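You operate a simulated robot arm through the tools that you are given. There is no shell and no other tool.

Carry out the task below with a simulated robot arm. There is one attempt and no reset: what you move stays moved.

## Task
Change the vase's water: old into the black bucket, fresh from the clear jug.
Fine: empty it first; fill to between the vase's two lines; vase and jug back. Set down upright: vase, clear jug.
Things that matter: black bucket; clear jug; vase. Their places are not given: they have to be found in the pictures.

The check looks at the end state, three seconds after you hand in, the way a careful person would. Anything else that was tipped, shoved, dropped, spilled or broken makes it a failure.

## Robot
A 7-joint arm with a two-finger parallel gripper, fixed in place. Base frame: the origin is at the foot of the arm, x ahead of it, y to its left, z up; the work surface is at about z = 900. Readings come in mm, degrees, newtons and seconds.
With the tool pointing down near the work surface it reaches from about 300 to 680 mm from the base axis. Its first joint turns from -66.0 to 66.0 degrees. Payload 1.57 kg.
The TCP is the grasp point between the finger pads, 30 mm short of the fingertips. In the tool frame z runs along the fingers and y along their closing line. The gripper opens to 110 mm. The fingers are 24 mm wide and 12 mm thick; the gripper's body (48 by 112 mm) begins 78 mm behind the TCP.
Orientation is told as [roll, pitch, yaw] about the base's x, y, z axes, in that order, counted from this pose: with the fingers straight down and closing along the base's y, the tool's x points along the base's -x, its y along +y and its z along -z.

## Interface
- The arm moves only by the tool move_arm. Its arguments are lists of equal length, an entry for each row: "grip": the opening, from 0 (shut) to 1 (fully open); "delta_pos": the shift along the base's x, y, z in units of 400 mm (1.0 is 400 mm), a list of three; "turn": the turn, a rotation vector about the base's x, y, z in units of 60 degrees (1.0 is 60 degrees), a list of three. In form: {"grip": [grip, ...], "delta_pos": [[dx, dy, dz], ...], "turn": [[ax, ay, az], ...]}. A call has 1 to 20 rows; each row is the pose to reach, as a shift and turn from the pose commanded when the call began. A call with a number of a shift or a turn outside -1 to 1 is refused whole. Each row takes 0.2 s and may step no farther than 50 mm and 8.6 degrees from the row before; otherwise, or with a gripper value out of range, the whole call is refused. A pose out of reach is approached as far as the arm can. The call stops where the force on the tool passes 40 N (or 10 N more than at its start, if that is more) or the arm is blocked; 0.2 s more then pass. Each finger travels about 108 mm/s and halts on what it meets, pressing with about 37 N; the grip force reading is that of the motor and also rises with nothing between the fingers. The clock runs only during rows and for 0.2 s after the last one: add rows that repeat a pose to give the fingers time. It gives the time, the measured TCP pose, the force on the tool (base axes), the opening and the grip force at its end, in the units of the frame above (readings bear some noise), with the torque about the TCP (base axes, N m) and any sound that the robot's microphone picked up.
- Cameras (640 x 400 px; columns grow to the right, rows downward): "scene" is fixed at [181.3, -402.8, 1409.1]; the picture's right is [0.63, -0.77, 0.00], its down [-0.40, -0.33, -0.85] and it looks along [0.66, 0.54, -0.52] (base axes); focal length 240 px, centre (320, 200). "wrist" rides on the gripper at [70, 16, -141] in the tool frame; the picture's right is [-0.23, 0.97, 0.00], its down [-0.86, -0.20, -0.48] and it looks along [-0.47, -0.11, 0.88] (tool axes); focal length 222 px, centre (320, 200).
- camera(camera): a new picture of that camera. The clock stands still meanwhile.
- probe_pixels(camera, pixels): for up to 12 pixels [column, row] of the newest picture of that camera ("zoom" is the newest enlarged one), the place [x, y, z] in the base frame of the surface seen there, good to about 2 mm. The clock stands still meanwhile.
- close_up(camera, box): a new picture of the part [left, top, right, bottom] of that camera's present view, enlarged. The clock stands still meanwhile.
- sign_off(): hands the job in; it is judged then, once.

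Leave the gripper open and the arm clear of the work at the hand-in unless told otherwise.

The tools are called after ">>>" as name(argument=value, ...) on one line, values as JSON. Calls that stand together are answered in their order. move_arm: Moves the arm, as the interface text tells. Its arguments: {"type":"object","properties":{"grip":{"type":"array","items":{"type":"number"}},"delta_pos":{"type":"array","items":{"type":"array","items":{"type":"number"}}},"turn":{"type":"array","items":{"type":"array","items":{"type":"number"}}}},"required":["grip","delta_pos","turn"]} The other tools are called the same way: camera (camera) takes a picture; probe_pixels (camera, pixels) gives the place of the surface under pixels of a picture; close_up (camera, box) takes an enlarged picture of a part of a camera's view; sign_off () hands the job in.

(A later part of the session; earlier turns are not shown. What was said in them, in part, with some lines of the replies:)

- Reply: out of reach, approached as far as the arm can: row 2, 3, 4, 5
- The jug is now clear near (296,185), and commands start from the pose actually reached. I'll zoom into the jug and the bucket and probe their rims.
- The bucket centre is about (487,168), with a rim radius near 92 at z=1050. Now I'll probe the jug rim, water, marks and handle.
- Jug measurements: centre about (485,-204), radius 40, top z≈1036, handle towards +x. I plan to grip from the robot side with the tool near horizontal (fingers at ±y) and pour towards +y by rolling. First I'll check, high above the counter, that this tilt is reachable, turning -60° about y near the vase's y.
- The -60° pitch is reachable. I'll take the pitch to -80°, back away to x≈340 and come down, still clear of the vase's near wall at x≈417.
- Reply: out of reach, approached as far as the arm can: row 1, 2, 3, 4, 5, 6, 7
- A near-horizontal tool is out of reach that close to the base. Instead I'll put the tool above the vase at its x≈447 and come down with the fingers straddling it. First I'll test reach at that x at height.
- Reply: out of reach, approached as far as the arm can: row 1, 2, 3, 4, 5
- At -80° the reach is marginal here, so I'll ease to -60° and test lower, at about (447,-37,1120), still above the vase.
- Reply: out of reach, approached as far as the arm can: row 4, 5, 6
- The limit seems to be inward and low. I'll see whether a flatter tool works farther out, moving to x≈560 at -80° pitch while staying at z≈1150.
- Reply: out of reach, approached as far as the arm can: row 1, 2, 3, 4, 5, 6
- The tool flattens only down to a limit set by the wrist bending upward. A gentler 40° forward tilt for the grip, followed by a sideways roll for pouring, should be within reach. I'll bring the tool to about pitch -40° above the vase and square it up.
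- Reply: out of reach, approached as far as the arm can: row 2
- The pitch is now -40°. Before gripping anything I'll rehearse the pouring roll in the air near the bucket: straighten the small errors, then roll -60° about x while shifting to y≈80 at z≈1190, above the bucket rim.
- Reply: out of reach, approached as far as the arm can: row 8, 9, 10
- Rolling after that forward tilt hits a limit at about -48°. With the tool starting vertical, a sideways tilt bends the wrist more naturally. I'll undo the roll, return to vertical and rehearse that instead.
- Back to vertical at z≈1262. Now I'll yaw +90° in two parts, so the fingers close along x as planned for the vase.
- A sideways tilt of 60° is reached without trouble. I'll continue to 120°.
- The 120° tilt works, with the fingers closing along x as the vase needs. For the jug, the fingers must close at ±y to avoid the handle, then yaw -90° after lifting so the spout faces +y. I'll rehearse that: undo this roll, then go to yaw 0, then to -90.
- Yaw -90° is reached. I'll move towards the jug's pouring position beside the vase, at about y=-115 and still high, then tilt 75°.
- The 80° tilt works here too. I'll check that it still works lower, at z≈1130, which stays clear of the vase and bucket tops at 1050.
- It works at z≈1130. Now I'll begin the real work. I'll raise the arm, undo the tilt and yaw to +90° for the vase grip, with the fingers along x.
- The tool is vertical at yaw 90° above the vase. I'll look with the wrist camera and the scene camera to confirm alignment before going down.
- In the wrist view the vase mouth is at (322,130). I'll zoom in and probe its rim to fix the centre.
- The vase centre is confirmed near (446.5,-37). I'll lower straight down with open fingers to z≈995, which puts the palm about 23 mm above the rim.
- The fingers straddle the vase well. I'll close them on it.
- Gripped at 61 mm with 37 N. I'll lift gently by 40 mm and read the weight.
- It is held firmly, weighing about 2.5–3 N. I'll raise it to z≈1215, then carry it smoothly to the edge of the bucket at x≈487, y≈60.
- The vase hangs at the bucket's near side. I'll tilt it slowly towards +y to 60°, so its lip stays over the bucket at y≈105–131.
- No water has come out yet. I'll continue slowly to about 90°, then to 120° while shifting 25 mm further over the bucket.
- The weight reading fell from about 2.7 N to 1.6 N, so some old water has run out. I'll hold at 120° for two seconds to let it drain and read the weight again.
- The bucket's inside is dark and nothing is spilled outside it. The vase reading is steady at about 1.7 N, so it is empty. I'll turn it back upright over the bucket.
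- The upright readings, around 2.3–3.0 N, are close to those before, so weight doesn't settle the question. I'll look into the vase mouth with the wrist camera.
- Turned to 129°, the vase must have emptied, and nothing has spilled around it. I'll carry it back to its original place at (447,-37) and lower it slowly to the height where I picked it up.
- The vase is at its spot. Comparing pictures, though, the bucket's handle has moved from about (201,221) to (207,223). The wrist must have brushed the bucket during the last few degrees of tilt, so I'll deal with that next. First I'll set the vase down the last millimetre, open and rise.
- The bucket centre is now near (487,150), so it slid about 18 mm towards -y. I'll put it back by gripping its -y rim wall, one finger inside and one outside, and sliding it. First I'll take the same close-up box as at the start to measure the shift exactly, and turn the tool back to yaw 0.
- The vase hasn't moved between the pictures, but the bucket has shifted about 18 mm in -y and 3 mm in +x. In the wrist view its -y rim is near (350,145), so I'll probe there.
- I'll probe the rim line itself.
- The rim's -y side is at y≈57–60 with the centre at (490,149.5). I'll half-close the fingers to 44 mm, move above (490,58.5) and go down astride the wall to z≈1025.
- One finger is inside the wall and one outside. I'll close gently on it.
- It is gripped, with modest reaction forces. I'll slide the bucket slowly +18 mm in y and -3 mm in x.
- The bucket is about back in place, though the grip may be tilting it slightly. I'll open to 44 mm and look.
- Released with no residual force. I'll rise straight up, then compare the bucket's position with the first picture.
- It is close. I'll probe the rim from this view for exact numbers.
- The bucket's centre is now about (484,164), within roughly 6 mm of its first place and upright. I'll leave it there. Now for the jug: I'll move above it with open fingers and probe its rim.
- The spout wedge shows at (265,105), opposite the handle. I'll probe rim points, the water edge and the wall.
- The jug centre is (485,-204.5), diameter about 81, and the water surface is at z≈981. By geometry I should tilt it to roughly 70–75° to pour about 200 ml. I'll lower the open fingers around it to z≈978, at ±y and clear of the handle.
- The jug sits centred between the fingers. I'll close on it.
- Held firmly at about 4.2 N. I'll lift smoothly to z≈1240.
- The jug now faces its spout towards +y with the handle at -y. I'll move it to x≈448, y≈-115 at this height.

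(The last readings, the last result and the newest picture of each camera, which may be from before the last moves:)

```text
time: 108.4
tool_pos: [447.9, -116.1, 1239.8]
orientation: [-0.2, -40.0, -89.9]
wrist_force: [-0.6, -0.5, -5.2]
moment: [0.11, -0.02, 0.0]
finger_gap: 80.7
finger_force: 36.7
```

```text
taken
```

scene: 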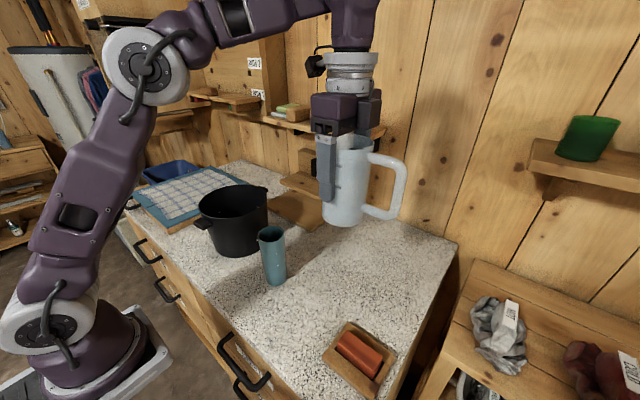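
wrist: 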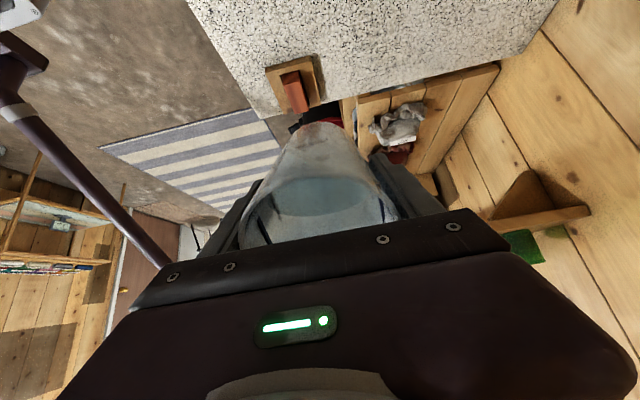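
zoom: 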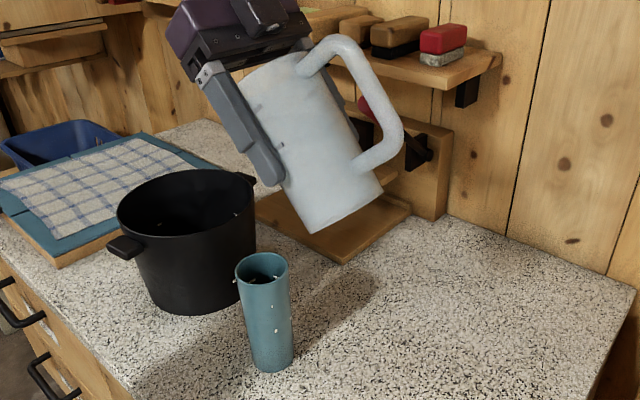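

The water in the jug is visible and well below the lip at 40°. I'll lower it to z≈1105, where the lip will be about 30–60 mm above the vase mouth, then tilt on to 54°, just short of pouring.

>>> move_arm(grip=[0.6, 0.6, 0.6, 0.6, 0.6, 0.6, 0.6, 0.6], delta_pos=[[0, 0, -0.03], [0, 0, -0.09], [0, 0, -0.15], [0, 0, -0.21], [0, 0, -0.27], [0, 0, -0.32], [0, 0, -0.3375], [0, 0, -0.3375]], turn=[[0, 0, 0], [0, 0, 0], [0, 0, 0], [0, 0, 0], [0, 0, 0], [0, 0, 0], [0, 0, 0], [0, 0, 0]])

>>> move_arm(grip=[0.6, 0.6, 0.6, 0.6, 0.6, 0.6], delta_pos=[[0, 0, 0], [0, 0, 0], [0, 0, 0], [0, 0, 0], [0, 0, 0], [0, 0, 0]], turn=[[-0.04, 0, 0], [-0.09, 0, 0], [-0.14, 0, 0], [-0.19, 0, 0], [-0.23, 0, 0], [-0.23, 0, 0]])

>>> close_up(camera="scene", box=[210, 160, 370, 300])

>>> close_up(camera="wrist", box=[230, 110, 410, 250])

```text
time: 110.2
tool_pos: [449.4, -115.3, 1104.7]
orientation: [-0.2, -40.1, -89.9]
wrist_force: [-0.8, -0.3, -4.9]
moment: [0.13, 0.01, 0.0]
finger_gap: 81.0
finger_force: 37.1
```

```text
time: 111.6
tool_pos: [448.6, -116.0, 1106.6]
orientation: [-0.2, -53.8, -89.8]
wrist_force: [-0.1, 0.0, -4.3]
moment: [0.16, -0.01, 0.04]
finger_gap: 81.2
finger_force: 37.0
```

```text
2.86 times, centred on (290, 230) of scene
```

zoom: 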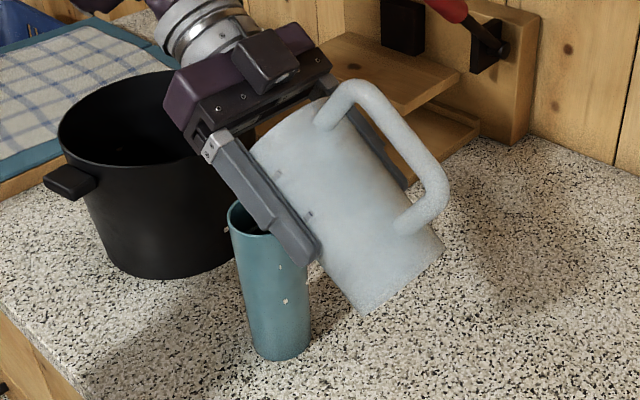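

```text
2.86 times, centred on (320, 180) of wrist
```

zoom: 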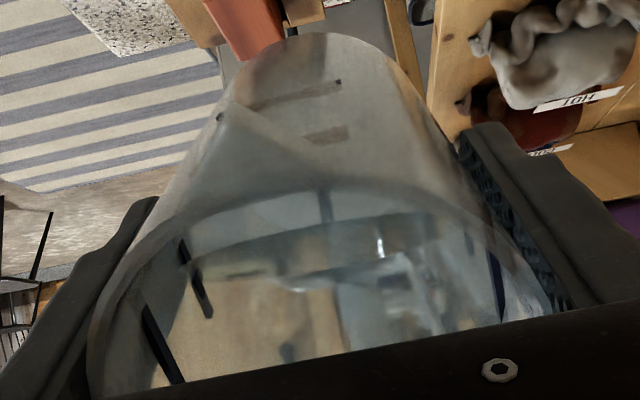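

Water is close to the lip, which is over the vase mouth. I'll now pour slowly to 65° and hold.

>>> move_arm(grip=[0.6, 0.6, 0.6, 0.6, 0.6, 0.6, 0.6, 0.6, 0.6, 0.6, 0.6, 0.6, 0.6, 0.6, 0.6, 0.6, 0.6], delta_pos=[[0, 0, 0], [0, 0, 0], [0, 0, 0], [0, 0, 0], [0, 0, 0], [0, 0, 0], [0, 0, 0], [0, 0, 0], [0, 0, 0], [0, 0, 0], [0, 0, 0], [0, 0, 0], [0, 0, 0], [0, 0, 0], [0, 0, 0], [0, 0, 0], [0, 0, 0]], turn=[[-0.017, 0, 0], [-0.034, 0, 0], [-0.05, 0, 0], [-0.067, 0, 0], [-0.084, 0, 0], [-0.1, 0, 0], [-0.117, 0, 0], [-0.134, 0, 0], [-0.15, 0, 0], [-0.167, 0, 0], [-0.187, 0, 0], [-0.187, 0, 0], [-0.187, 0, 0], [-0.187, 0, 0], [-0.187, 0, 0], [-0.187, 0, 0], [-0.187, 0, 0]])

>>> close_up(camera="scene", box=[210, 160, 370, 300])

>>> close_up(camera="wrist", box=[230, 110, 410, 250])

```text
time: 115.2
tool_pos: [448.8, -115.0, 1106.0]
orientation: [-0.3, -65.1, -89.9]
wrist_force: [-0.4, 1.0, -3.2]
moment: [0.09, 0.0, -0.02]
finger_gap: 80.7
finger_force: 36.4
```

```text
2.86 times, centred on (290, 230) of scene
```

zoom: 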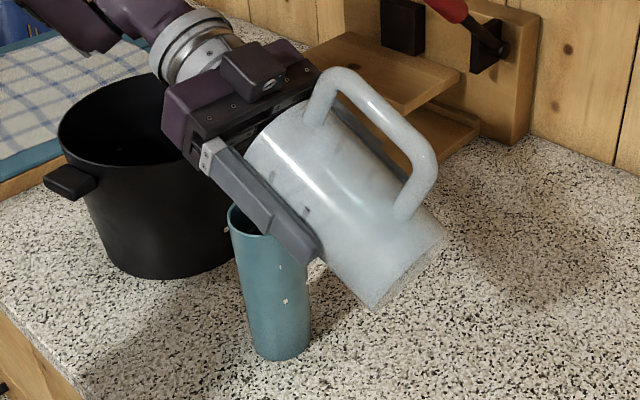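

```text
2.86 times, centred on (320, 180) of wrist
```

zoom: 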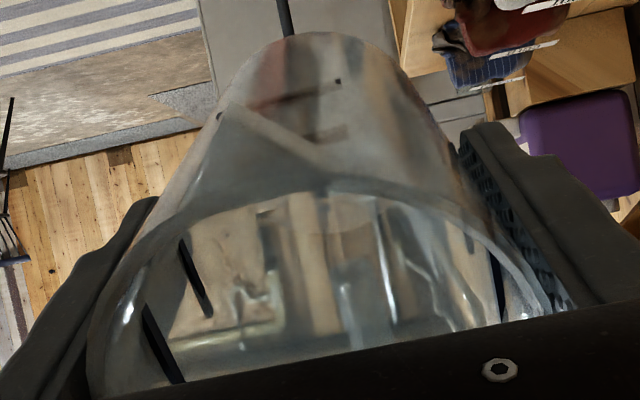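

The weight fell by about 1 N, so roughly 100 ml has flowed, and no puddle shows on the counter. I'll hold briefly for two more weight readings.

>>> move_arm(grip=[0.6], delta_pos=[[0, 0, 0]], turn=[[0, 0, 0]])

>>> move_arm(grip=[0.6], delta_pos=[[0, 0, 0]], turn=[[0, 0, 0]])

>>> move_arm(grip=[0.6], delta_pos=[[0, 0, 0]], turn=[[0, 0, 0]])

>>> move_arm(grip=[0.6], delta_pos=[[0, 0, 0]], turn=[[0, 0, 0]])

>>> camera(camera="scene")

```text
time: 115.6
tool_pos: [448.4, -115.3, 1106.5]
orientation: [-0.3, -65.0, -89.8]
wrist_force: [0.3, 0.4, -2.6]
moment: [0.09, 0.0, 0.02]
finger_gap: 80.6
finger_force: 36.8
```

```text
time: 116.0
tool_pos: [449.9, -114.1, 1105.3]
orientation: [-0.3, -65.1, -89.9]
wrist_force: [0.3, 1.3, -2.3]
moment: [0.06, 0.0, -0.02]
finger_gap: 80.8
finger_force: 37.0
```

```text
time: 116.4
tool_pos: [448.9, -116.0, 1105.0]
orientation: [-0.3, -65.0, -89.8]
wrist_force: [0.9, 0.2, -2.7]
moment: [0.09, -0.01, 0.0]
finger_gap: 80.8
finger_force: 37.3
```

```text
time: 116.8
tool_pos: [448.3, -116.0, 1104.2]
orientation: [-0.3, -65.0, -89.9]
wrist_force: [-0.1, 0.5, -2.7]
moment: [0.07, -0.01, 0.01]
finger_gap: 80.9
finger_force: 37.7
```

```text
taken
```

scene: 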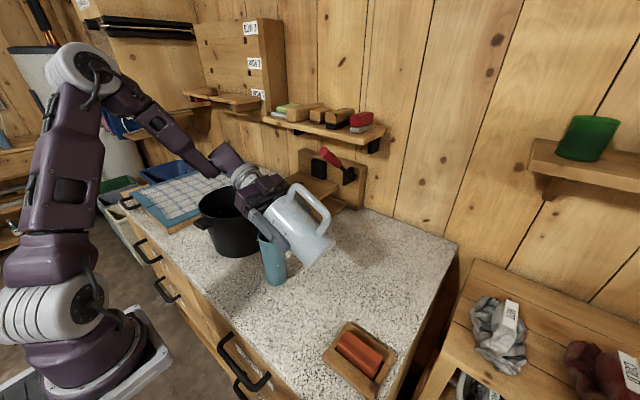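

The readings average about 2.6 N against 4.2 N before, so perhaps 150–170 ml has been poured. I'll stop and check the level: tilt back, raise to z≈1240 and stand the jug upright. From there the wrist camera will look straight down into the vase.

>>> move_arm(grip=[0.6, 0.6, 0.6, 0.6, 0.6, 0.6, 0.6, 0.6, 0.6, 0.6, 0.6, 0.6, 0.6, 0.6, 0.6], delta_pos=[[0, 0, 0], [0, 0, 0], [0, 0, 0], [0, 0, 0.01], [0, 0, 0.03], [0, 0, 0.08], [0, 0, 0.14], [0, 0, 0.2], [0, 0, 0.26], [0, 0, 0.31], [0, 0, 0.33], [0, 0, 0.3375], [0, 0, 0.3375], [0, 0, 0.3375], [0, 0, 0.3375]], turn=[[0.08, 0, 0], [0.18, 0, 0], [0.28, 0, 0], [0.35, 0, 0], [0.4, 0, 0], [0.45, 0, 0], [0.5, 0, 0], [0.56, 0, 0], [0.62, 0, 0], [0.68, 0, 0], [0.76, 0, 0], [0.84, 0, 0], [0.92, 0, 0], [1, 0, 0], [1, 0, 0]])

>>> camera(camera="wrist")

>>> camera(camera="scene")

```text
time: 120.0
tool_pos: [448.5, -116.8, 1240.2]
orientation: [-0.1, -4.9, -89.9]
wrist_force: [0.6, 0.0, -2.8]
moment: [0.09, -0.01, 0.0]
finger_gap: 80.7
finger_force: 36.5
```

```text
taken
```

wrist: 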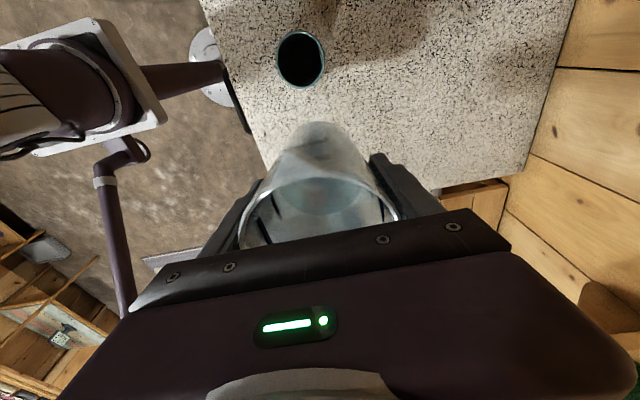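

```text
taken
```

scene: 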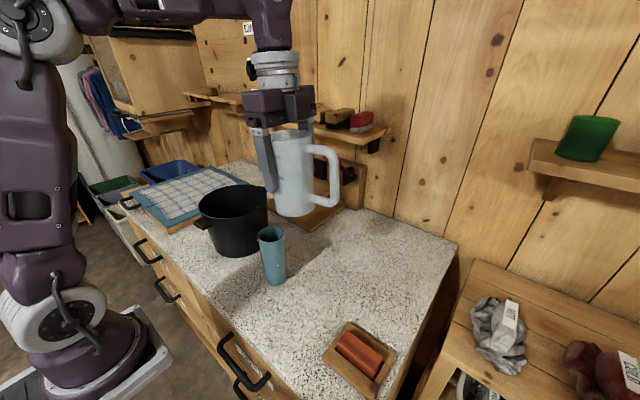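

The vase mouth shows at about (301,60) in the wrist view. I'll zoom in on it, and also on the jug's remaining water.

>>> close_up(camera="wrist", box=[270, 28, 334, 92])

>>> probe_pixels(camera="zoom", pixels=[[320, 200], [300, 130], [350, 280], [260, 200], [380, 200], [320, 310], [320, 330], [400, 250], [230, 250], [320, 80]])

>>> close_up(camera="wrist", box=[230, 110, 410, 250])

>>> close_up(camera="scene", box=[254, 222, 294, 262])

```text
6.25 times, centred on (302, 60) of wrist
```

zoom: 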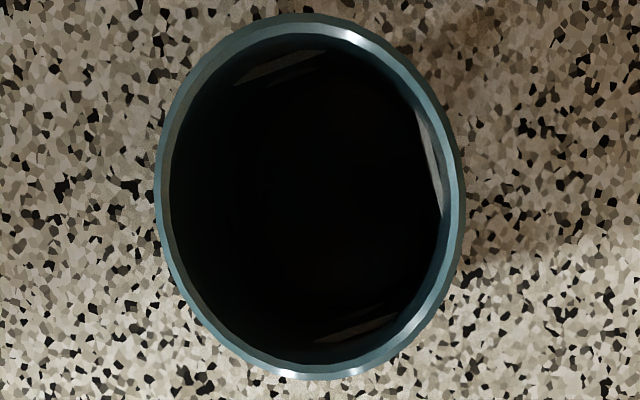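

```text
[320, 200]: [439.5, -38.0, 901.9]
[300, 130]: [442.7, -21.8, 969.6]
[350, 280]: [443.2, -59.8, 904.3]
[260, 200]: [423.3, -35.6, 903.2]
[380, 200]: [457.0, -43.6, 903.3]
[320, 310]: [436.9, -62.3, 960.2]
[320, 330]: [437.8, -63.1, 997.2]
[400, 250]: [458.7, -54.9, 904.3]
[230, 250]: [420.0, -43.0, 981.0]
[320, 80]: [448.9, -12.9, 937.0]
```

```text
2.86 times, centred on (320, 180) of wrist
```

zoom: 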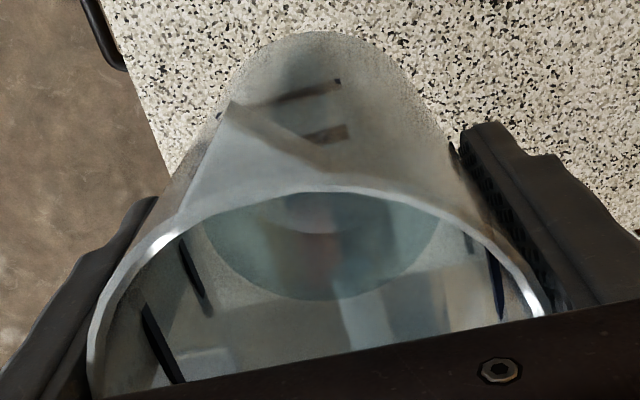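

```text
10.00 times, centred on (274, 242) of scene
```

zoom: 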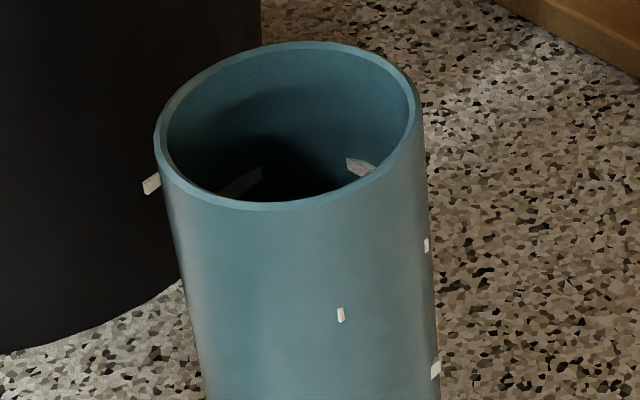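

The vase's inside is too dark to read its water directly, so I'll measure what is left in the jug. I'll re-zoom on the jug and probe the far wall at the water edge.

>>> close_up(camera="wrist", box=[260, 150, 380, 240])

>>> probe_pixels(camera="zoom", pixels=[[330, 270], [330, 260], [330, 250], [330, 240], [330, 230], [330, 220], [330, 280], [330, 300], [150, 130], [505, 130], [330, 350], [330, 58]])

```text
4.44 times, centred on (320, 195) of wrist
```

zoom: 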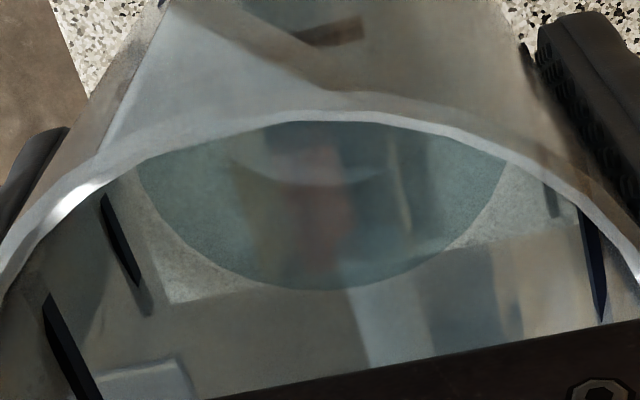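

```text
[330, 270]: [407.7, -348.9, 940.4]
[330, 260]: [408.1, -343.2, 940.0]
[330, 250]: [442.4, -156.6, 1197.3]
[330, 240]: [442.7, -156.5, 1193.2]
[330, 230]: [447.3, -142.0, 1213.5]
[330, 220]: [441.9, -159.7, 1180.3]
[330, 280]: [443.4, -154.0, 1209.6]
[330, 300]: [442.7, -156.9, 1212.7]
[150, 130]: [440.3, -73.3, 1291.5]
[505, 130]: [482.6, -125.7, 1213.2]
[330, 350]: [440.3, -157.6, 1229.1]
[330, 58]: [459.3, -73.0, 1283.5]
```

At the water edge (330,290) the wall is at z≈1211, so the jug keeps about 45 mm from 76 mm. That means about 133 ml was poured and the vase level is near z≈964, still below the lower line at 974.5. Another 65–70 ml or so is needed, which is about 70.5° of tilt. No spill is visible, so I'll repeat the same path: tilt to 40°, then lower.

>>> move_arm(grip=[0.6, 0.6, 0.6, 0.6, 0.6, 0.6, 0.6, 0.6, 0.6, 0.6, 0.6, 0.6, 0.6, 0.6, 0.6, 0.6, 0.6], delta_pos=[[0, 0, 0], [0, 0, 0], [0, 0, 0], [0, 0, 0], [0, 0, 0], [0, 0, 0], [0, 0, 0], [0, 0, 0], [0, 0, 0], [0, 0, -0.03], [0, 0, -0.09], [0, 0, -0.15], [0, 0, -0.21], [0, 0, -0.27], [0, 0, -0.32], [0, 0, -0.3375], [0, 0, -0.3375]], turn=[[-0.05, 0, 0], [-0.12, 0, 0], [-0.2, 0, 0], [-0.28, 0, 0], [-0.36, 0, 0], [-0.44, 0, 0], [-0.52, 0, 0], [-0.57, 0, 0], [-0.583, 0, 0], [-0.583, 0, 0], [-0.583, 0, 0], [-0.583, 0, 0], [-0.583, 0, 0], [-0.583, 0, 0], [-0.583, 0, 0], [-0.583, 0, 0], [-0.583, 0, 0]])

>>> move_arm(grip=[0.6, 0.6, 0.6, 0.6, 0.6, 0.6, 0.6, 0.6], delta_pos=[[0, 0, 0], [0, 0, 0], [0, 0, 0], [0, 0, 0], [0, 0, 0], [0, 0, 0], [0, 0, 0], [0, 0, 0]], turn=[[-0.05, 0, 0], [-0.11, 0, 0], [-0.17, 0, 0], [-0.23, 0, 0], [-0.29, 0, 0], [-0.34, 0, 0], [-0.37, 0, 0], [-0.38, 0, 0]])

>>> close_up(camera="scene", box=[210, 160, 370, 300])

```text
time: 123.6
tool_pos: [448.0, -115.6, 1105.6]
orientation: [-0.2, -40.0, -89.9]
wrist_force: [-0.2, 0.0, -1.9]
moment: [0.07, 0.02, 0.02]
finger_gap: 80.9
finger_force: 36.5
```

```text
time: 125.4
tool_pos: [448.0, -115.7, 1104.9]
orientation: [-0.3, -62.8, -89.8]
wrist_force: [-0.3, -0.2, -2.9]
moment: [0.11, 0.01, 0.0]
finger_gap: 81.0
finger_force: 37.2
```

```text
2.86 times, centred on (290, 230) of scene
```

zoom: 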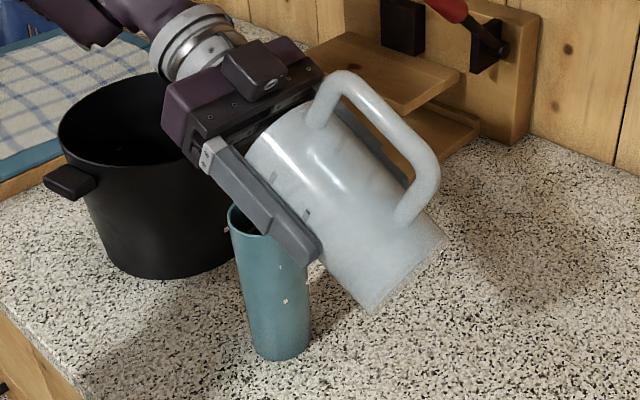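

Now at 62.8°. I'll tilt slowly to about 70.3°, hold a second, then tilt back to 55° to stop the flow.

>>> move_arm(grip=[0.6, 0.6, 0.6, 0.6, 0.6, 0.6, 0.6, 0.6, 0.6, 0.6, 0.6, 0.6, 0.6, 0.6, 0.6, 0.6], delta_pos=[[0, 0, 0], [0, 0, 0], [0, 0, 0], [0, 0, 0], [0, 0, 0], [0, 0, 0], [0, 0, 0], [0, 0, 0], [0, 0, 0], [0, 0, 0], [0, 0, 0], [0, 0, 0], [0, 0, 0], [0, 0, 0], [0, 0, 0], [0, 0, 0]], turn=[[-0.016, 0, 0], [-0.032, 0, 0], [-0.048, 0, 0], [-0.064, 0, 0], [-0.08, 0, 0], [-0.096, 0, 0], [-0.112, 0, 0], [-0.125, 0, 0], [-0.125, 0, 0], [-0.125, 0, 0], [-0.125, 0, 0], [-0.125, 0, 0], [-0.125, 0, 0], [-0.05, 0, 0], [0.03, 0, 0], [0.12, 0, 0]])

>>> close_up(camera="scene", box=[210, 160, 370, 300])

```text
time: 128.8
tool_pos: [449.5, -115.9, 1105.5]
orientation: [-0.2, -55.5, -89.9]
wrist_force: [-0.7, 0.0, -2.1]
moment: [0.07, 0.02, -0.02]
finger_gap: 80.8
finger_force: 36.6
```

```text
2.86 times, centred on (290, 230) of scene
```

zoom: 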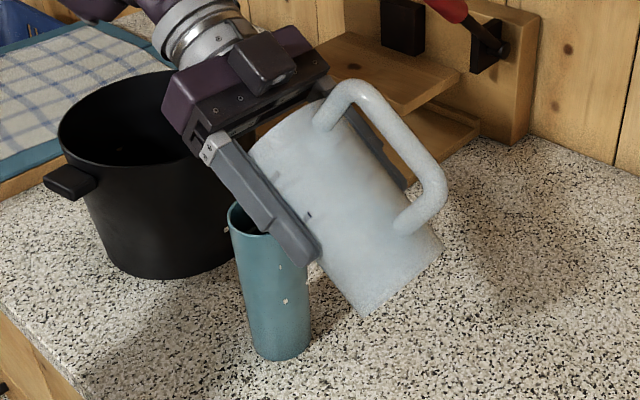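

The pour went as planned with no visible spill. I'll raise to z≈1240 and stand the jug upright to measure what remains.

>>> move_arm(grip=[0.6, 0.6, 0.6, 0.6, 0.6, 0.6, 0.6, 0.6, 0.6, 0.6, 0.6, 0.6, 0.6, 0.6, 0.6], delta_pos=[[0, 0, 0], [0, 0, 0.01], [0, 0, 0.03], [0, 0, 0.07], [0, 0, 0.11], [0, 0, 0.16], [0, 0, 0.21], [0, 0, 0.26], [0, 0, 0.3], [0, 0, 0.33], [0, 0, 0.3375], [0, 0, 0.3375], [0, 0, 0.3375], [0, 0, 0.3375], [0, 0, 0.3375]], turn=[[0.08, 0, 0], [0.17, 0, 0], [0.25, 0, 0], [0.32, 0, 0], [0.39, 0, 0], [0.46, 0, 0], [0.53, 0, 0], [0.6, 0, 0], [0.67, 0, 0], [0.74, 0, 0], [0.81, 0, 0], [0.88, 0, 0], [0.925, 0, 0], [0.925, 0, 0], [0.925, 0, 0]])

>>> camera(camera="wrist")

>>> close_up(camera="wrist", box=[260, 150, 380, 240])

>>> probe_pixels(camera="zoom", pixels=[[330, 270], [330, 260], [330, 250], [330, 240], [330, 230], [330, 220], [330, 280], [330, 300], [300, 250], [300, 240], [300, 260], [300, 270]])

```text
time: 132.0
tool_pos: [449.4, -114.0, 1240.6]
orientation: [-0.1, -0.1, -89.9]
wrist_force: [-0.4, -0.4, -2.5]
moment: [0.07, -0.02, 0.03]
finger_gap: 80.9
finger_force: 36.4
```

```text
taken
```

wrist: 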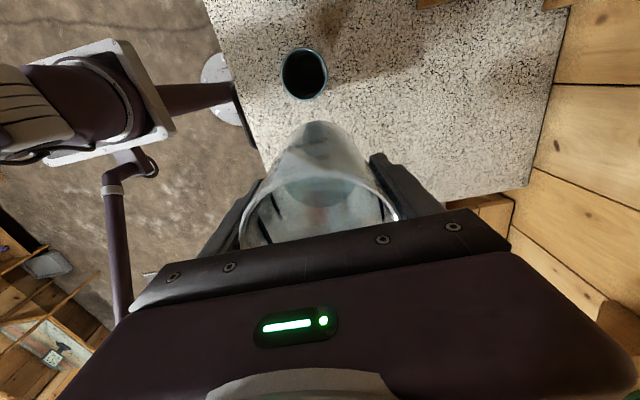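

```text
4.44 times, centred on (320, 195) of wrist
```

zoom: 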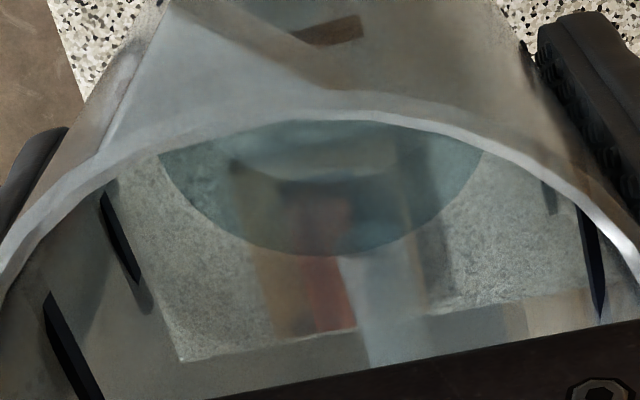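

```text
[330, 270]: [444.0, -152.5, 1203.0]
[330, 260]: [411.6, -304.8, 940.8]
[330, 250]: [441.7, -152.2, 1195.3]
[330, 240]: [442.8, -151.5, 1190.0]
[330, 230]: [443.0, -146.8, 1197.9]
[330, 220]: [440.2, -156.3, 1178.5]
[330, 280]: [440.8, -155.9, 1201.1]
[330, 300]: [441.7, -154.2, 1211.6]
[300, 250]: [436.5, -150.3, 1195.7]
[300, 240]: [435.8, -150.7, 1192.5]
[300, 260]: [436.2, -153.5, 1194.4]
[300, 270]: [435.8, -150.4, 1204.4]
```

The water edge is now at z≈1197, so the jug keeps about 31 mm. In total about 45 mm of jug depth was poured, giving roughly 88 mm in the vase, or a level near z≈992, midway between the lines. I'll zoom into the vase to check it against the marks.

>>> close_up(camera="wrist", box=[280, 46, 330, 102])

>>> close_up(camera="scene", box=[258, 224, 286, 246])

>>> camera(camera="scene")

```text
7.14 times, centred on (305, 74) of wrist
```

zoom: 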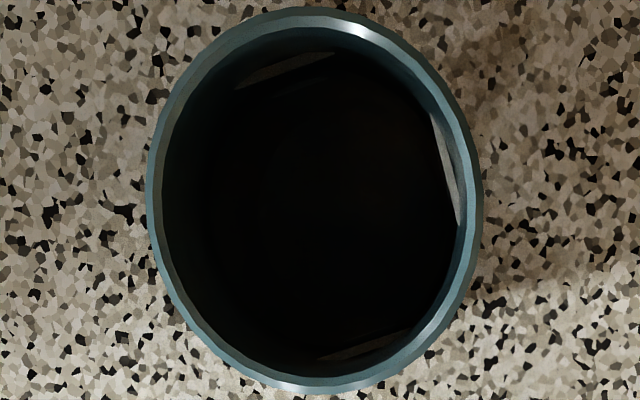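

```text
16.00 times, centred on (272, 235) of scene
```

zoom: 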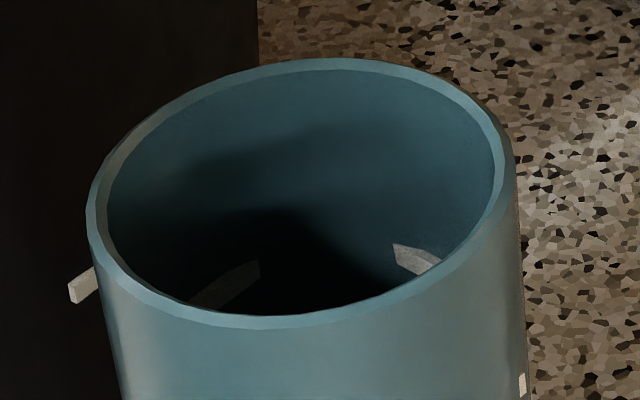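

```text
taken
```

scene: 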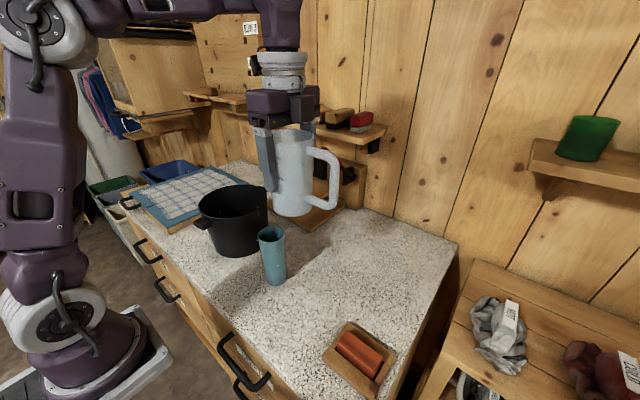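

The upper bars are still visible inside the vase and the lower ones are now hidden under the dark surface, which fits a level between the lines. Now the jug goes back: first move over its original spot at height.

>>> move_arm(grip=[0.6, 0.6, 0.6, 0.6, 0.6, 0.6, 0.6, 0.6], delta_pos=[[0.01, -0.02, 0], [0.02, -0.06, 0], [0.04, -0.11, 0], [0.06, -0.16, 0], [0.08, -0.2, 0], [0.0875, -0.22, 0], [0.0875, -0.225, 0], [0.0875, -0.225, 0]], turn=[[0, 0, 0], [0, 0, 0], [0, 0, 0], [0, 0, 0], [0, 0, 0], [0, 0, 0], [0, 0, 0], [0, 0, 0]])

>>> move_arm(grip=[0.6, 0.6, 0.6, 0.6, 0.6, 0.6, 0.6, 0.6, 0.6, 0.6, 0.6, 0.6, 0.6], delta_pos=[[0, 0, 0], [0, 0, 0], [0, 0, 0], [0, 0, 0], [0, 0, 0], [0, 0, 0], [0, 0, 0], [0, 0, 0], [0, 0, 0], [0, 0, 0], [0, 0, 0], [0, 0, 0], [0, 0, 0]], turn=[[0, 0, 0.05], [0, 0, 0.13], [0, 0, 0.22], [0, 0, 0.31], [0, 0, 0.4], [0, 0, 0.49], [0, 0, 0.58], [0, 0, 0.67], [0, 0, 0.76], [0, 0, 0.85], [0, 0, 0.93], [0, 0, 1], [0, 0, 1]])

>>> move_arm(grip=[0.6, 0.6, 0.6, 0.6, 0.6, 0.6, 0.6, 0.6], delta_pos=[[0, 0, 0], [0, 0, 0], [0, 0, 0], [0, 0, 0], [0, 0, 0], [0, 0, 0], [0, 0, 0], [0, 0, 0]], turn=[[0, 0, 0.05], [0, 0, 0.13], [0, 0, 0.22], [0, 0, 0.31], [0, 0, 0.4], [0, 0, 0.47], [0, 0, 0.5], [0, 0, 0.5]])

>>> move_arm(grip=[0.6, 0.6, 0.6, 0.6, 0.6, 0.6, 0.6, 0.6, 0.6, 0.6, 0.6, 0.6, 0.6, 0.6], delta_pos=[[0, 0, -0.03], [0, 0, -0.09], [0, 0, -0.16], [0, 0, -0.23], [0, 0, -0.3], [0, 0, -0.37], [0, 0, -0.44], [0, 0, -0.5], [0, 0, -0.55], [0, 0, -0.59], [0, 0, -0.615], [0, 0, -0.632], [0, 0, -0.64], [0, 0, -0.64]], turn=[[0, 0, 0], [0, 0, 0], [0, 0, 0], [0, 0, 0], [0, 0, 0], [0, 0, 0], [0, 0, 0], [0, 0, 0], [0, 0, 0], [0, 0, 0], [0, 0, 0], [0, 0, 0], [0, 0, 0], [0, 0, 0]])

>>> close_up(camera="scene", box=[260, 180, 420, 340])

```text
time: 133.8
tool_pos: [484.6, -204.8, 1240.3]
orientation: [-0.1, -0.1, -89.8]
wrist_force: [0.2, -0.2, -2.3]
moment: [0.09, -0.03, 0.03]
finger_gap: 80.7
finger_force: 37.2
```

```text
time: 136.6
tool_pos: [484.2, -205.5, 1240.3]
orientation: [-0.1, -0.1, -29.9]
wrist_force: [-0.5, 0.9, -2.6]
moment: [0.06, 0.06, 0.02]
finger_gap: 80.8
finger_force: 37.4
```

```text
time: 138.4
tool_pos: [483.3, -205.7, 1239.5]
orientation: [-0.1, -0.1, 0.2]
wrist_force: [1.0, 0.6, -2.6]
moment: [-0.03, 0.07, -0.01]
finger_gap: 81.0
finger_force: 37.1
```

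```text
time: 141.4
tool_pos: [483.6, -205.4, 984.4]
orientation: [-0.2, -0.1, 0.2]
wrist_force: [-0.7, -0.5, -2.9]
moment: [0.01, 0.09, -0.04]
finger_gap: 80.8
finger_force: 37.1
```

```text
2.50 times, centred on (340, 260) of scene
```

zoom: 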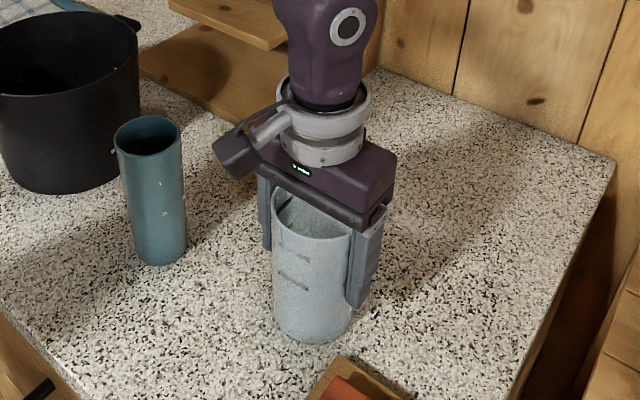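

The jug is a few millimetres above the counter at its original spot. I'll lower the last 4 mm slowly.

>>> move_arm(grip=[0.6, 0.6, 0.6, 0.6, 0.6], delta_pos=[[0, 0, -0.003], [0, 0, -0.006], [0, 0, -0.009], [0, 0, -0.0105], [0, 0, -0.0105]], turn=[[0, 0, 0], [0, 0, 0], [0, 0, 0], [0, 0, 0], [0, 0, 0]])

```text
time: 142.6
tool_pos: [482.5, -205.4, 980.8]
orientation: [-0.2, -0.1, 0.1]
wrist_force: [-6.4, 1.0, 25.8]
moment: [0.28, -0.45, 0.04]
finger_gap: 80.7
finger_force: 36.9
```

It touched down firmly with about 26 N. I'll ease up 1 mm to relieve the press, then open the fingers.

>>> move_arm(grip=[0.6, 0.6, 0.65, 0.7, 0.75, 0.8, 0.9, 1, 1, 1], delta_pos=[[0, 0, 0.002], [0, 0, 0.0035], [0, 0, 0.0035], [0, 0, 0.0035], [0, 0, 0.0035], [0, 0, 0.0035], [0, 0, 0.0035], [0, 0, 0.0035], [0, 0, 0.0035], [0, 0, 0.0035]], turn=[[0, 0, 0], [0, 0, 0], [0, 0, 0], [0, 0, 0], [0, 0, 0], [0, 0, 0], [0, 0, 0], [0, 0, 0], [0, 0, 0], [0, 0, 0]])

>>> camera(camera="wrist")

>>> close_up(camera="scene", box=[260, 180, 420, 340])

```text
time: 144.8
tool_pos: [482.9, -205.9, 981.2]
orientation: [-0.1, 0.0, 0.1]
wrist_force: [-0.5, -0.4, -0.2]
moment: [0.0, -0.01, 0.01]
finger_gap: 109.8
finger_force: 0.1
```

```text
taken
```

wrist: 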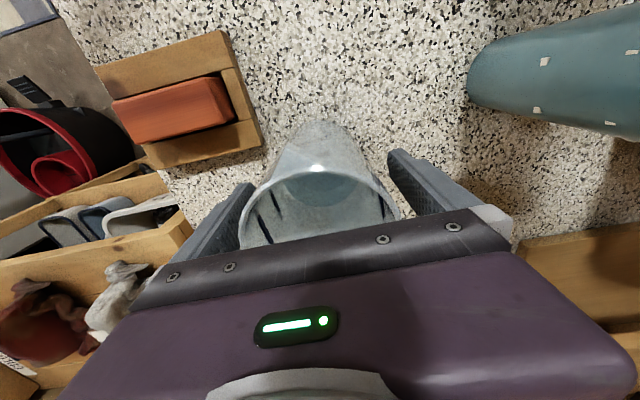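

```text
2.50 times, centred on (340, 260) of scene
```

zoom: 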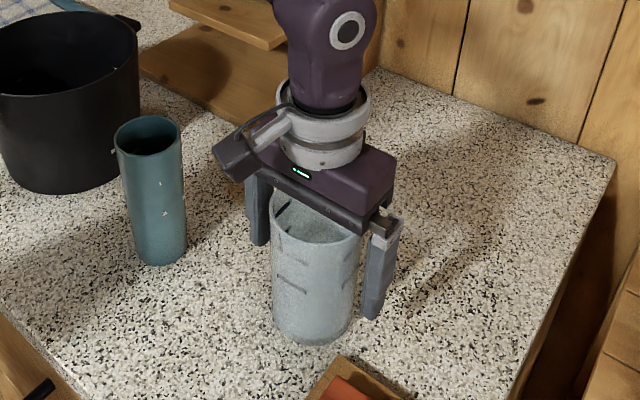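

The jug stands upright and is released. I'll rise straight up to the earlier viewing pose and measure the jug and vase levels again.

>>> move_arm(grip=[1, 1, 1, 1, 1, 1, 1, 1, 1, 1], delta_pos=[[0, 0, 0.04], [0, 0, 0.12], [0, 0, 0.22], [0, 0, 0.32], [0, 0, 0.42], [0, 0, 0.52], [0, 0, 0.61], [0, 0, 0.675], [-0.085, 0.01, 0.675], [-0.085, 0.01, 0.675]], turn=[[0, 0, 0], [0, 0, 0], [0, 0, 0], [0, 0, 0], [0, 0, 0], [0, 0, 0], [0, 0, 0], [0, 0, 0], [0, 0, 0], [0, 0, 0]])

>>> camera(camera="wrist")

>>> close_up(camera="wrist", box=[290, 100, 370, 200])

>>> probe_pixels(camera="zoom", pixels=[[300, 190], [300, 200], [300, 210], [300, 220], [300, 230], [300, 240], [295, 113], [303, 299], [300, 170], [300, 180]])

```text
time: 147.0
tool_pos: [449.9, -202.0, 1252.1]
orientation: [-0.1, -0.1, 0.2]
wrist_force: [0.3, 0.0, -0.5]
moment: [0.02, 0.0, 0.01]
finger_gap: 110.0
finger_force: 0.1
```

```text
taken
```

wrist: 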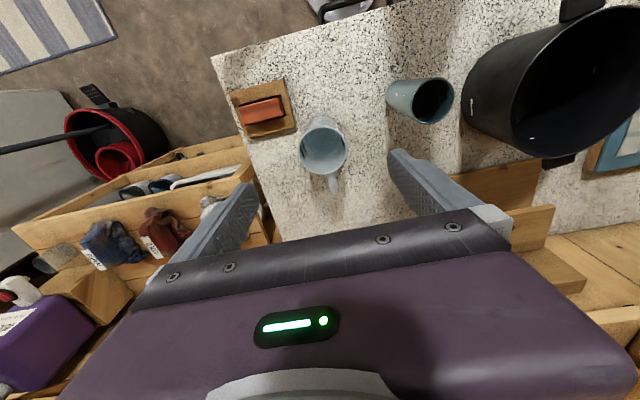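

```text
4.00 times, centred on (330, 150) of wrist
```

zoom: 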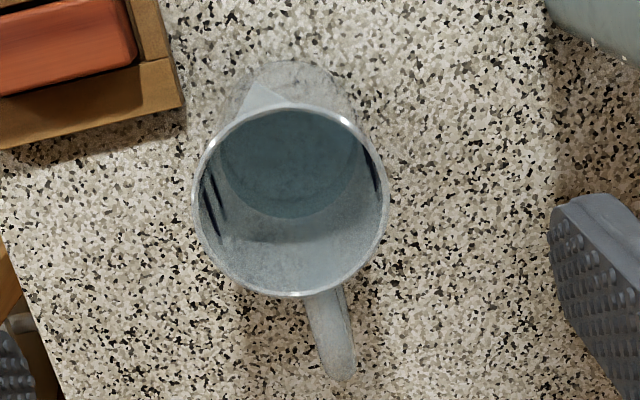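

```text
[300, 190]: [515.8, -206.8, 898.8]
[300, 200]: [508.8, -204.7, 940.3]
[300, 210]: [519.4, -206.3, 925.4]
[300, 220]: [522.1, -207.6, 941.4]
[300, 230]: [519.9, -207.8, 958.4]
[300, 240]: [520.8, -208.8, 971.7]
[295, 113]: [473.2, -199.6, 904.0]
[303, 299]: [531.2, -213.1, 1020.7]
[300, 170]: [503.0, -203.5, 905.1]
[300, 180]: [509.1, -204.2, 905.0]
```

The jug is back within about 2 mm and keeps about 34 mm of water, which puts the vase level near z≈985–990. To make sure, I'll bring the wrist camera close over the vase at about (409,-28,1111), with the fingertips above its rim, for a sharp look at its far inner wall.

>>> move_arm(grip=[1, 1, 1, 1, 1, 1, 1, 1, 1], delta_pos=[[-0.02, 0.1, 0], [-0.04, 0.2, 0], [-0.06, 0.3, 0], [-0.08, 0.38, 0], [-0.1, 0.435, 0], [-0.1, 0.435, -0.1], [-0.1, 0.435, -0.2], [-0.1, 0.435, -0.3], [-0.1, 0.435, -0.35]], turn=[[0, 0, 0], [0, 0, 0], [0, 0, 0], [0, 0, 0], [0, 0, 0], [0, 0, 0], [0, 0, 0], [0, 0, 0], [0, 0, 0]])

>>> camera(camera="wrist")

>>> close_up(camera="wrist", box=[270, 150, 370, 250])

```text
time: 149.0
tool_pos: [408.6, -27.9, 1111.3]
orientation: [-0.1, -0.2, 0.1]
wrist_force: [-0.3, -0.4, -0.6]
moment: [-0.01, -0.02, 0.0]
finger_gap: 110.0
finger_force: 0.0
```

```text
taken
```

wrist: 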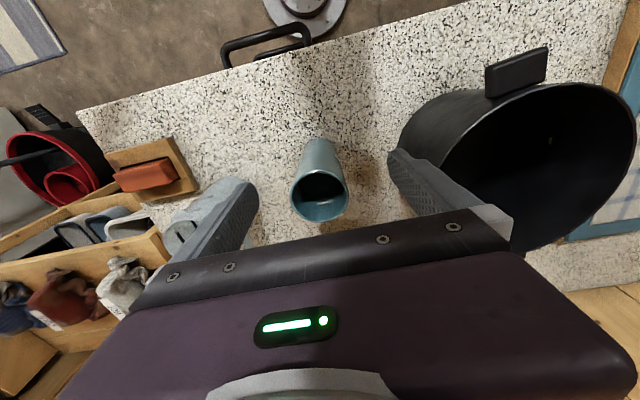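

```text
4.00 times, centred on (320, 200) of wrist
```

zoom: 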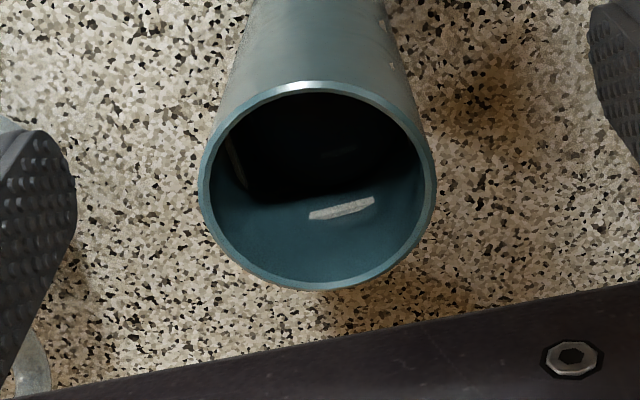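

There is a faint feature inside at (340,155), above the bright upper bar at (342,210). I'll zoom tighter and probe it.

>>> close_up(camera="wrist", box=[298, 172, 348, 222])

>>> probe_pixels(camera="zoom", pixels=[[320, 130], [360, 130], [380, 130], [340, 100], [340, 80], [360, 150], [370, 170], [380, 200], [420, 130], [370, 260], [340, 60], [360, 110]])

```text
8.00 times, centred on (323, 197) of wrist
```

zoom: 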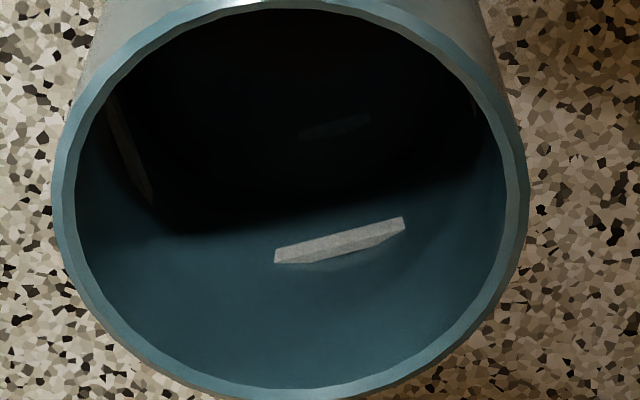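

```text
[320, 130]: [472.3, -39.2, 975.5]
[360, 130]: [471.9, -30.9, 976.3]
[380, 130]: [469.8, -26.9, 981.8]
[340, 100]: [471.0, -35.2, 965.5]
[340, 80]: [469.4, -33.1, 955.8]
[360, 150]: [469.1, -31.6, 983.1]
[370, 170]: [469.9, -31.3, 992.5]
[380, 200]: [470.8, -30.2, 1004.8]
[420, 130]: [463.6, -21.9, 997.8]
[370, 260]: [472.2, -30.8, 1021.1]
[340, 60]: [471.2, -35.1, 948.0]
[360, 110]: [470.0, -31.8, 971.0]
```

The faint bar at (335,127) probes at z≈975, which is the lower line, and the bright one at about z≈1015 is the upper line. I'll take one more look from straight above, with the camera directly over the vase, to judge whether the lower bars are under water.

>>> move_arm(grip=[1, 1, 1, 1, 1, 1], delta_pos=[[0, 0, 0.05], [0.08, -0.02, 0.1], [0.16, -0.04, 0.1], [0.24, -0.063, 0.1], [0.27, -0.063, 0.1], [0.27, -0.063, 0.1]], turn=[[0, 0, 0], [0, 0, 0], [0, 0, 0], [0, 0, 0], [0, 0, 0], [0, 0, 0]])

>>> camera(camera="wrist")

>>> close_up(camera="wrist", box=[295, 55, 345, 105])

```text
time: 150.4
tool_pos: [516.2, -53.1, 1149.6]
orientation: [-0.1, 0.0, 0.1]
wrist_force: [-0.3, -0.3, 0.2]
moment: [-0.01, 0.0, 0.03]
finger_gap: 110.0
finger_force: 0.0
```

```text
taken
```

wrist: 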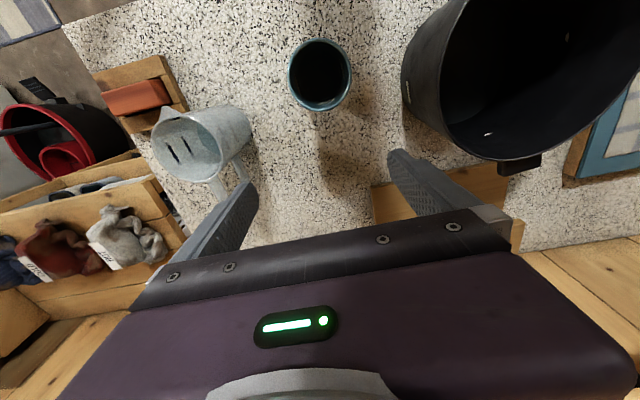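

```text
8.00 times, centred on (320, 80) of wrist
```

zoom: 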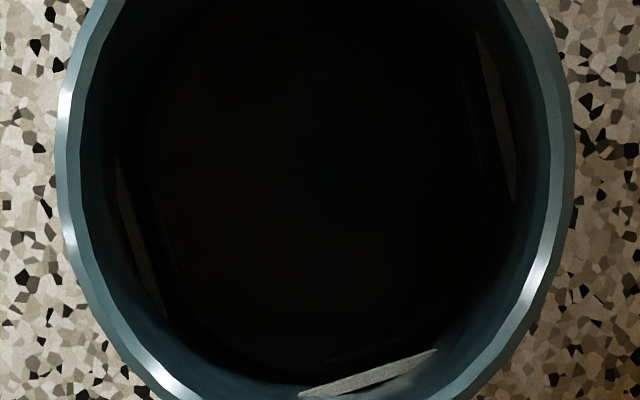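

I can make out an inner ring edge on the left at x≈145, plus faint second bars just inside. I'll zoom further on the left and right walls.

>>> close_up(camera="wrist", box=[284, 70, 308, 94])

>>> close_up(camera="wrist", box=[306, 90, 338, 110])

>>> probe_pixels(camera="zoom", pixels=[[320, 200], [320, 160], [320, 120], [320, 80], [320, 40], [320, 10], [280, 180], [360, 180]])

```text
16.00 times, centred on (296, 82) of wrist
```

zoom: 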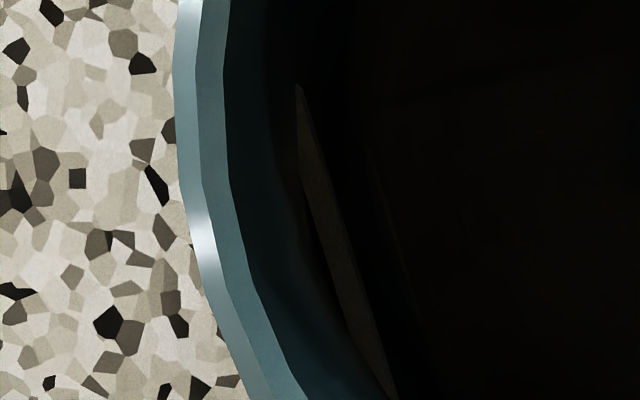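

```text
16.00 times, centred on (322, 100) of wrist
```

zoom: 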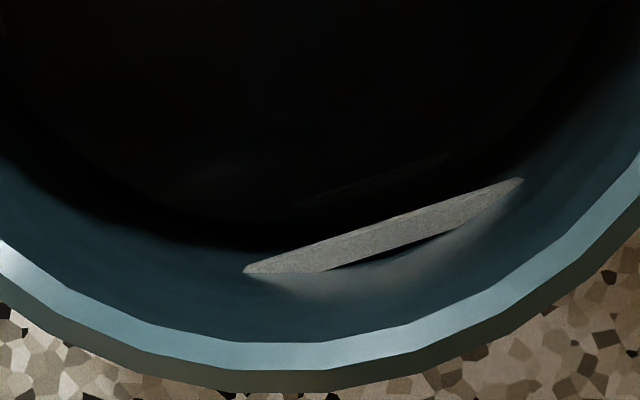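

```text
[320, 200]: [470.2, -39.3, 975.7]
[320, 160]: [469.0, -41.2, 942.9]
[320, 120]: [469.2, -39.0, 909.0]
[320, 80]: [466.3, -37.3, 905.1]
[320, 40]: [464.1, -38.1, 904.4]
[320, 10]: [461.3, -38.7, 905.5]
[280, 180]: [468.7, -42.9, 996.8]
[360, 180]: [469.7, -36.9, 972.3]
```

There is a black band and then a slightly lighter inner region, which may be the water surface. I'll zoom on the wall between the bars, at lower left and lower right, and map its height by probing.

>>> close_up(camera="wrist", box=[296, 88, 316, 104])

>>> probe_pixels(camera="zoom", pixels=[[240, 260], [270, 240], [300, 220], [320, 205], [340, 190], [360, 175], [380, 160], [400, 145], [430, 120], [460, 100]])

>>> close_up(camera="wrist", box=[330, 82, 350, 98])

>>> probe_pixels(camera="zoom", pixels=[[100, 120], [140, 140], [180, 160], [210, 175], [240, 190], [270, 205], [300, 220], [330, 235], [360, 250], [400, 270]])

```text
16.00 times, centred on (306, 96) of wrist
```

zoom: 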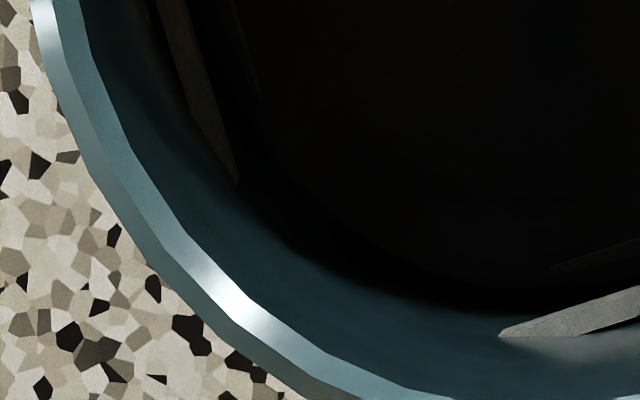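

```text
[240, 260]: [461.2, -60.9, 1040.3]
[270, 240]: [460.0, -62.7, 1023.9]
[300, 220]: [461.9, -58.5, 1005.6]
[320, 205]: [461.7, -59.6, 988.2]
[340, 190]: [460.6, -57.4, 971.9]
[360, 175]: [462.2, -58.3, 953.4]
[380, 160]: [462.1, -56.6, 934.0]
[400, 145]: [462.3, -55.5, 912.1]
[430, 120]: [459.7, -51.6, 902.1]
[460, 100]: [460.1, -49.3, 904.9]
```

```text
16.00 times, centred on (340, 90) of wrist
```

zoom: 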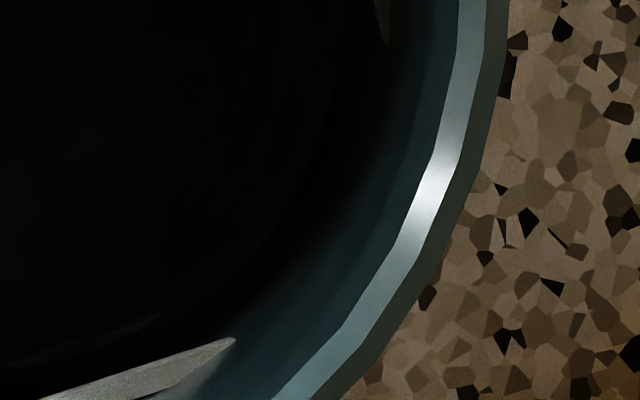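

```text
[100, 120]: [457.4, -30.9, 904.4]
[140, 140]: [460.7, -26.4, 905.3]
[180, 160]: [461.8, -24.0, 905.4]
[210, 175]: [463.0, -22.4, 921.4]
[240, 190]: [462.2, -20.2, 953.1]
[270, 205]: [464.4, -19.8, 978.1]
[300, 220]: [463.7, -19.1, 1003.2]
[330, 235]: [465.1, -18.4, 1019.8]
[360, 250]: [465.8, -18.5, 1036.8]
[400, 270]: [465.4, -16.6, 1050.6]
```

The faintly lighter surface begins where the wall probes read about z≈985–1000. That agrees with the jug-loss estimate of about 990, between the lines at 974.5 and 1015.5. I'll retreat to a clear pose near the start with the gripper open and take final pictures.

>>> move_arm(grip=[1, 1, 1, 1, 1, 1, 1], delta_pos=[[0, 0, 0.1], [0, 0, 0.2], [-0.08, -0.03, 0.28], [-0.17, -0.07, 0.35], [-0.26, -0.11, 0.38], [-0.36, -0.15, 0.38], [-0.44, -0.18, 0.38]], turn=[[0, 0, 0], [0, 0, 0], [0, 0, 0], [0, 0, 0], [0, 0, 0], [0, 0, 0], [0, 0, 0]])

>>> camera(camera="scene")

>>> close_up(camera="scene", box=[180, 160, 420, 320])

>>> camera(camera="wrist")

```text
time: 152.0
tool_pos: [341.8, -126.1, 1303.2]
orientation: [-0.1, -0.1, 0.2]
wrist_force: [0.3, -0.2, -0.8]
moment: [-0.01, -0.04, -0.01]
finger_gap: 110.0
finger_force: 0.0
```

```text
taken
```

scene: 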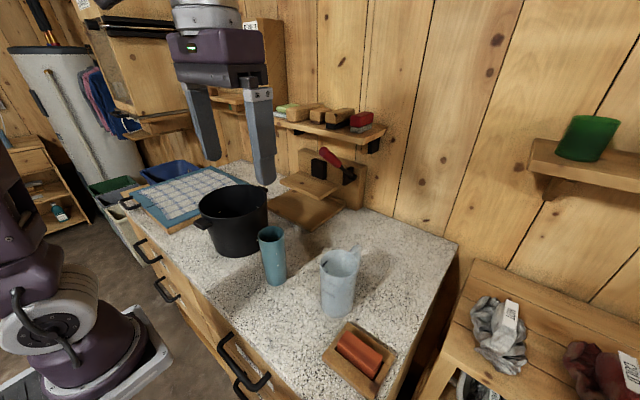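

```text
2.50 times, centred on (300, 240) of scene
```

zoom: 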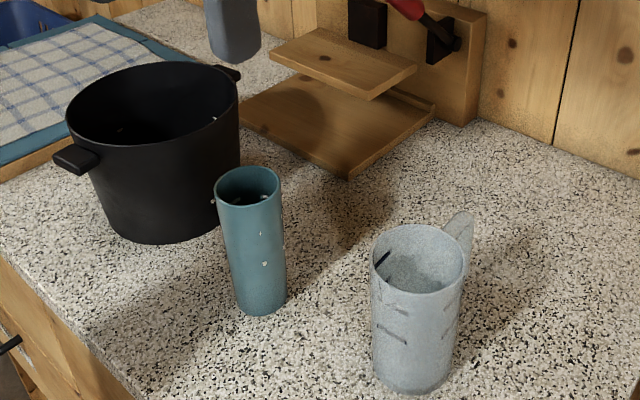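

```text
taken
```

wrist: 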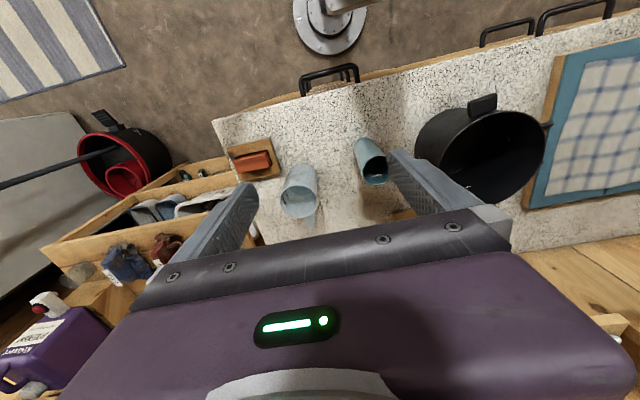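

The vase and jug stand upright in their original places. The bucket is upright within about a centimetre of its start, the counter is dry, the gripper is open and the arm is clear. I'm handing in.

>>> sign_off()

```text
The job is handed in.
```

I changed the vase's water and handed the job in, but the fill level is an estimate and I knocked the bucket slightly along the way.

- **Old water:** I turned the vase to about 129° over the black bucket and held it there. I saw no water leave and the weight readings didn't settle it, so I'm relying on the tilt having emptied it.
- **Fresh water:** I poured from the clear jug in two goes. Going by how far the jug's level dropped, the vase is at about z = 990, between its lines at 974.5 and 1015.5. The inside of the vase was too dark to read the level directly, though faint views of the surface agreed.
- **Vase and jug:** Both are upright in their original places. I saw no spills on the counter.
- **Bucket:** The robot's wrist apparently pushed it about 18 mm during the last few degrees of emptying. I gripped its rim and slid it back. It is upright, about 6–10 mm from where it started and turned slightly.

The gripper is open and the arm is clear of the work.
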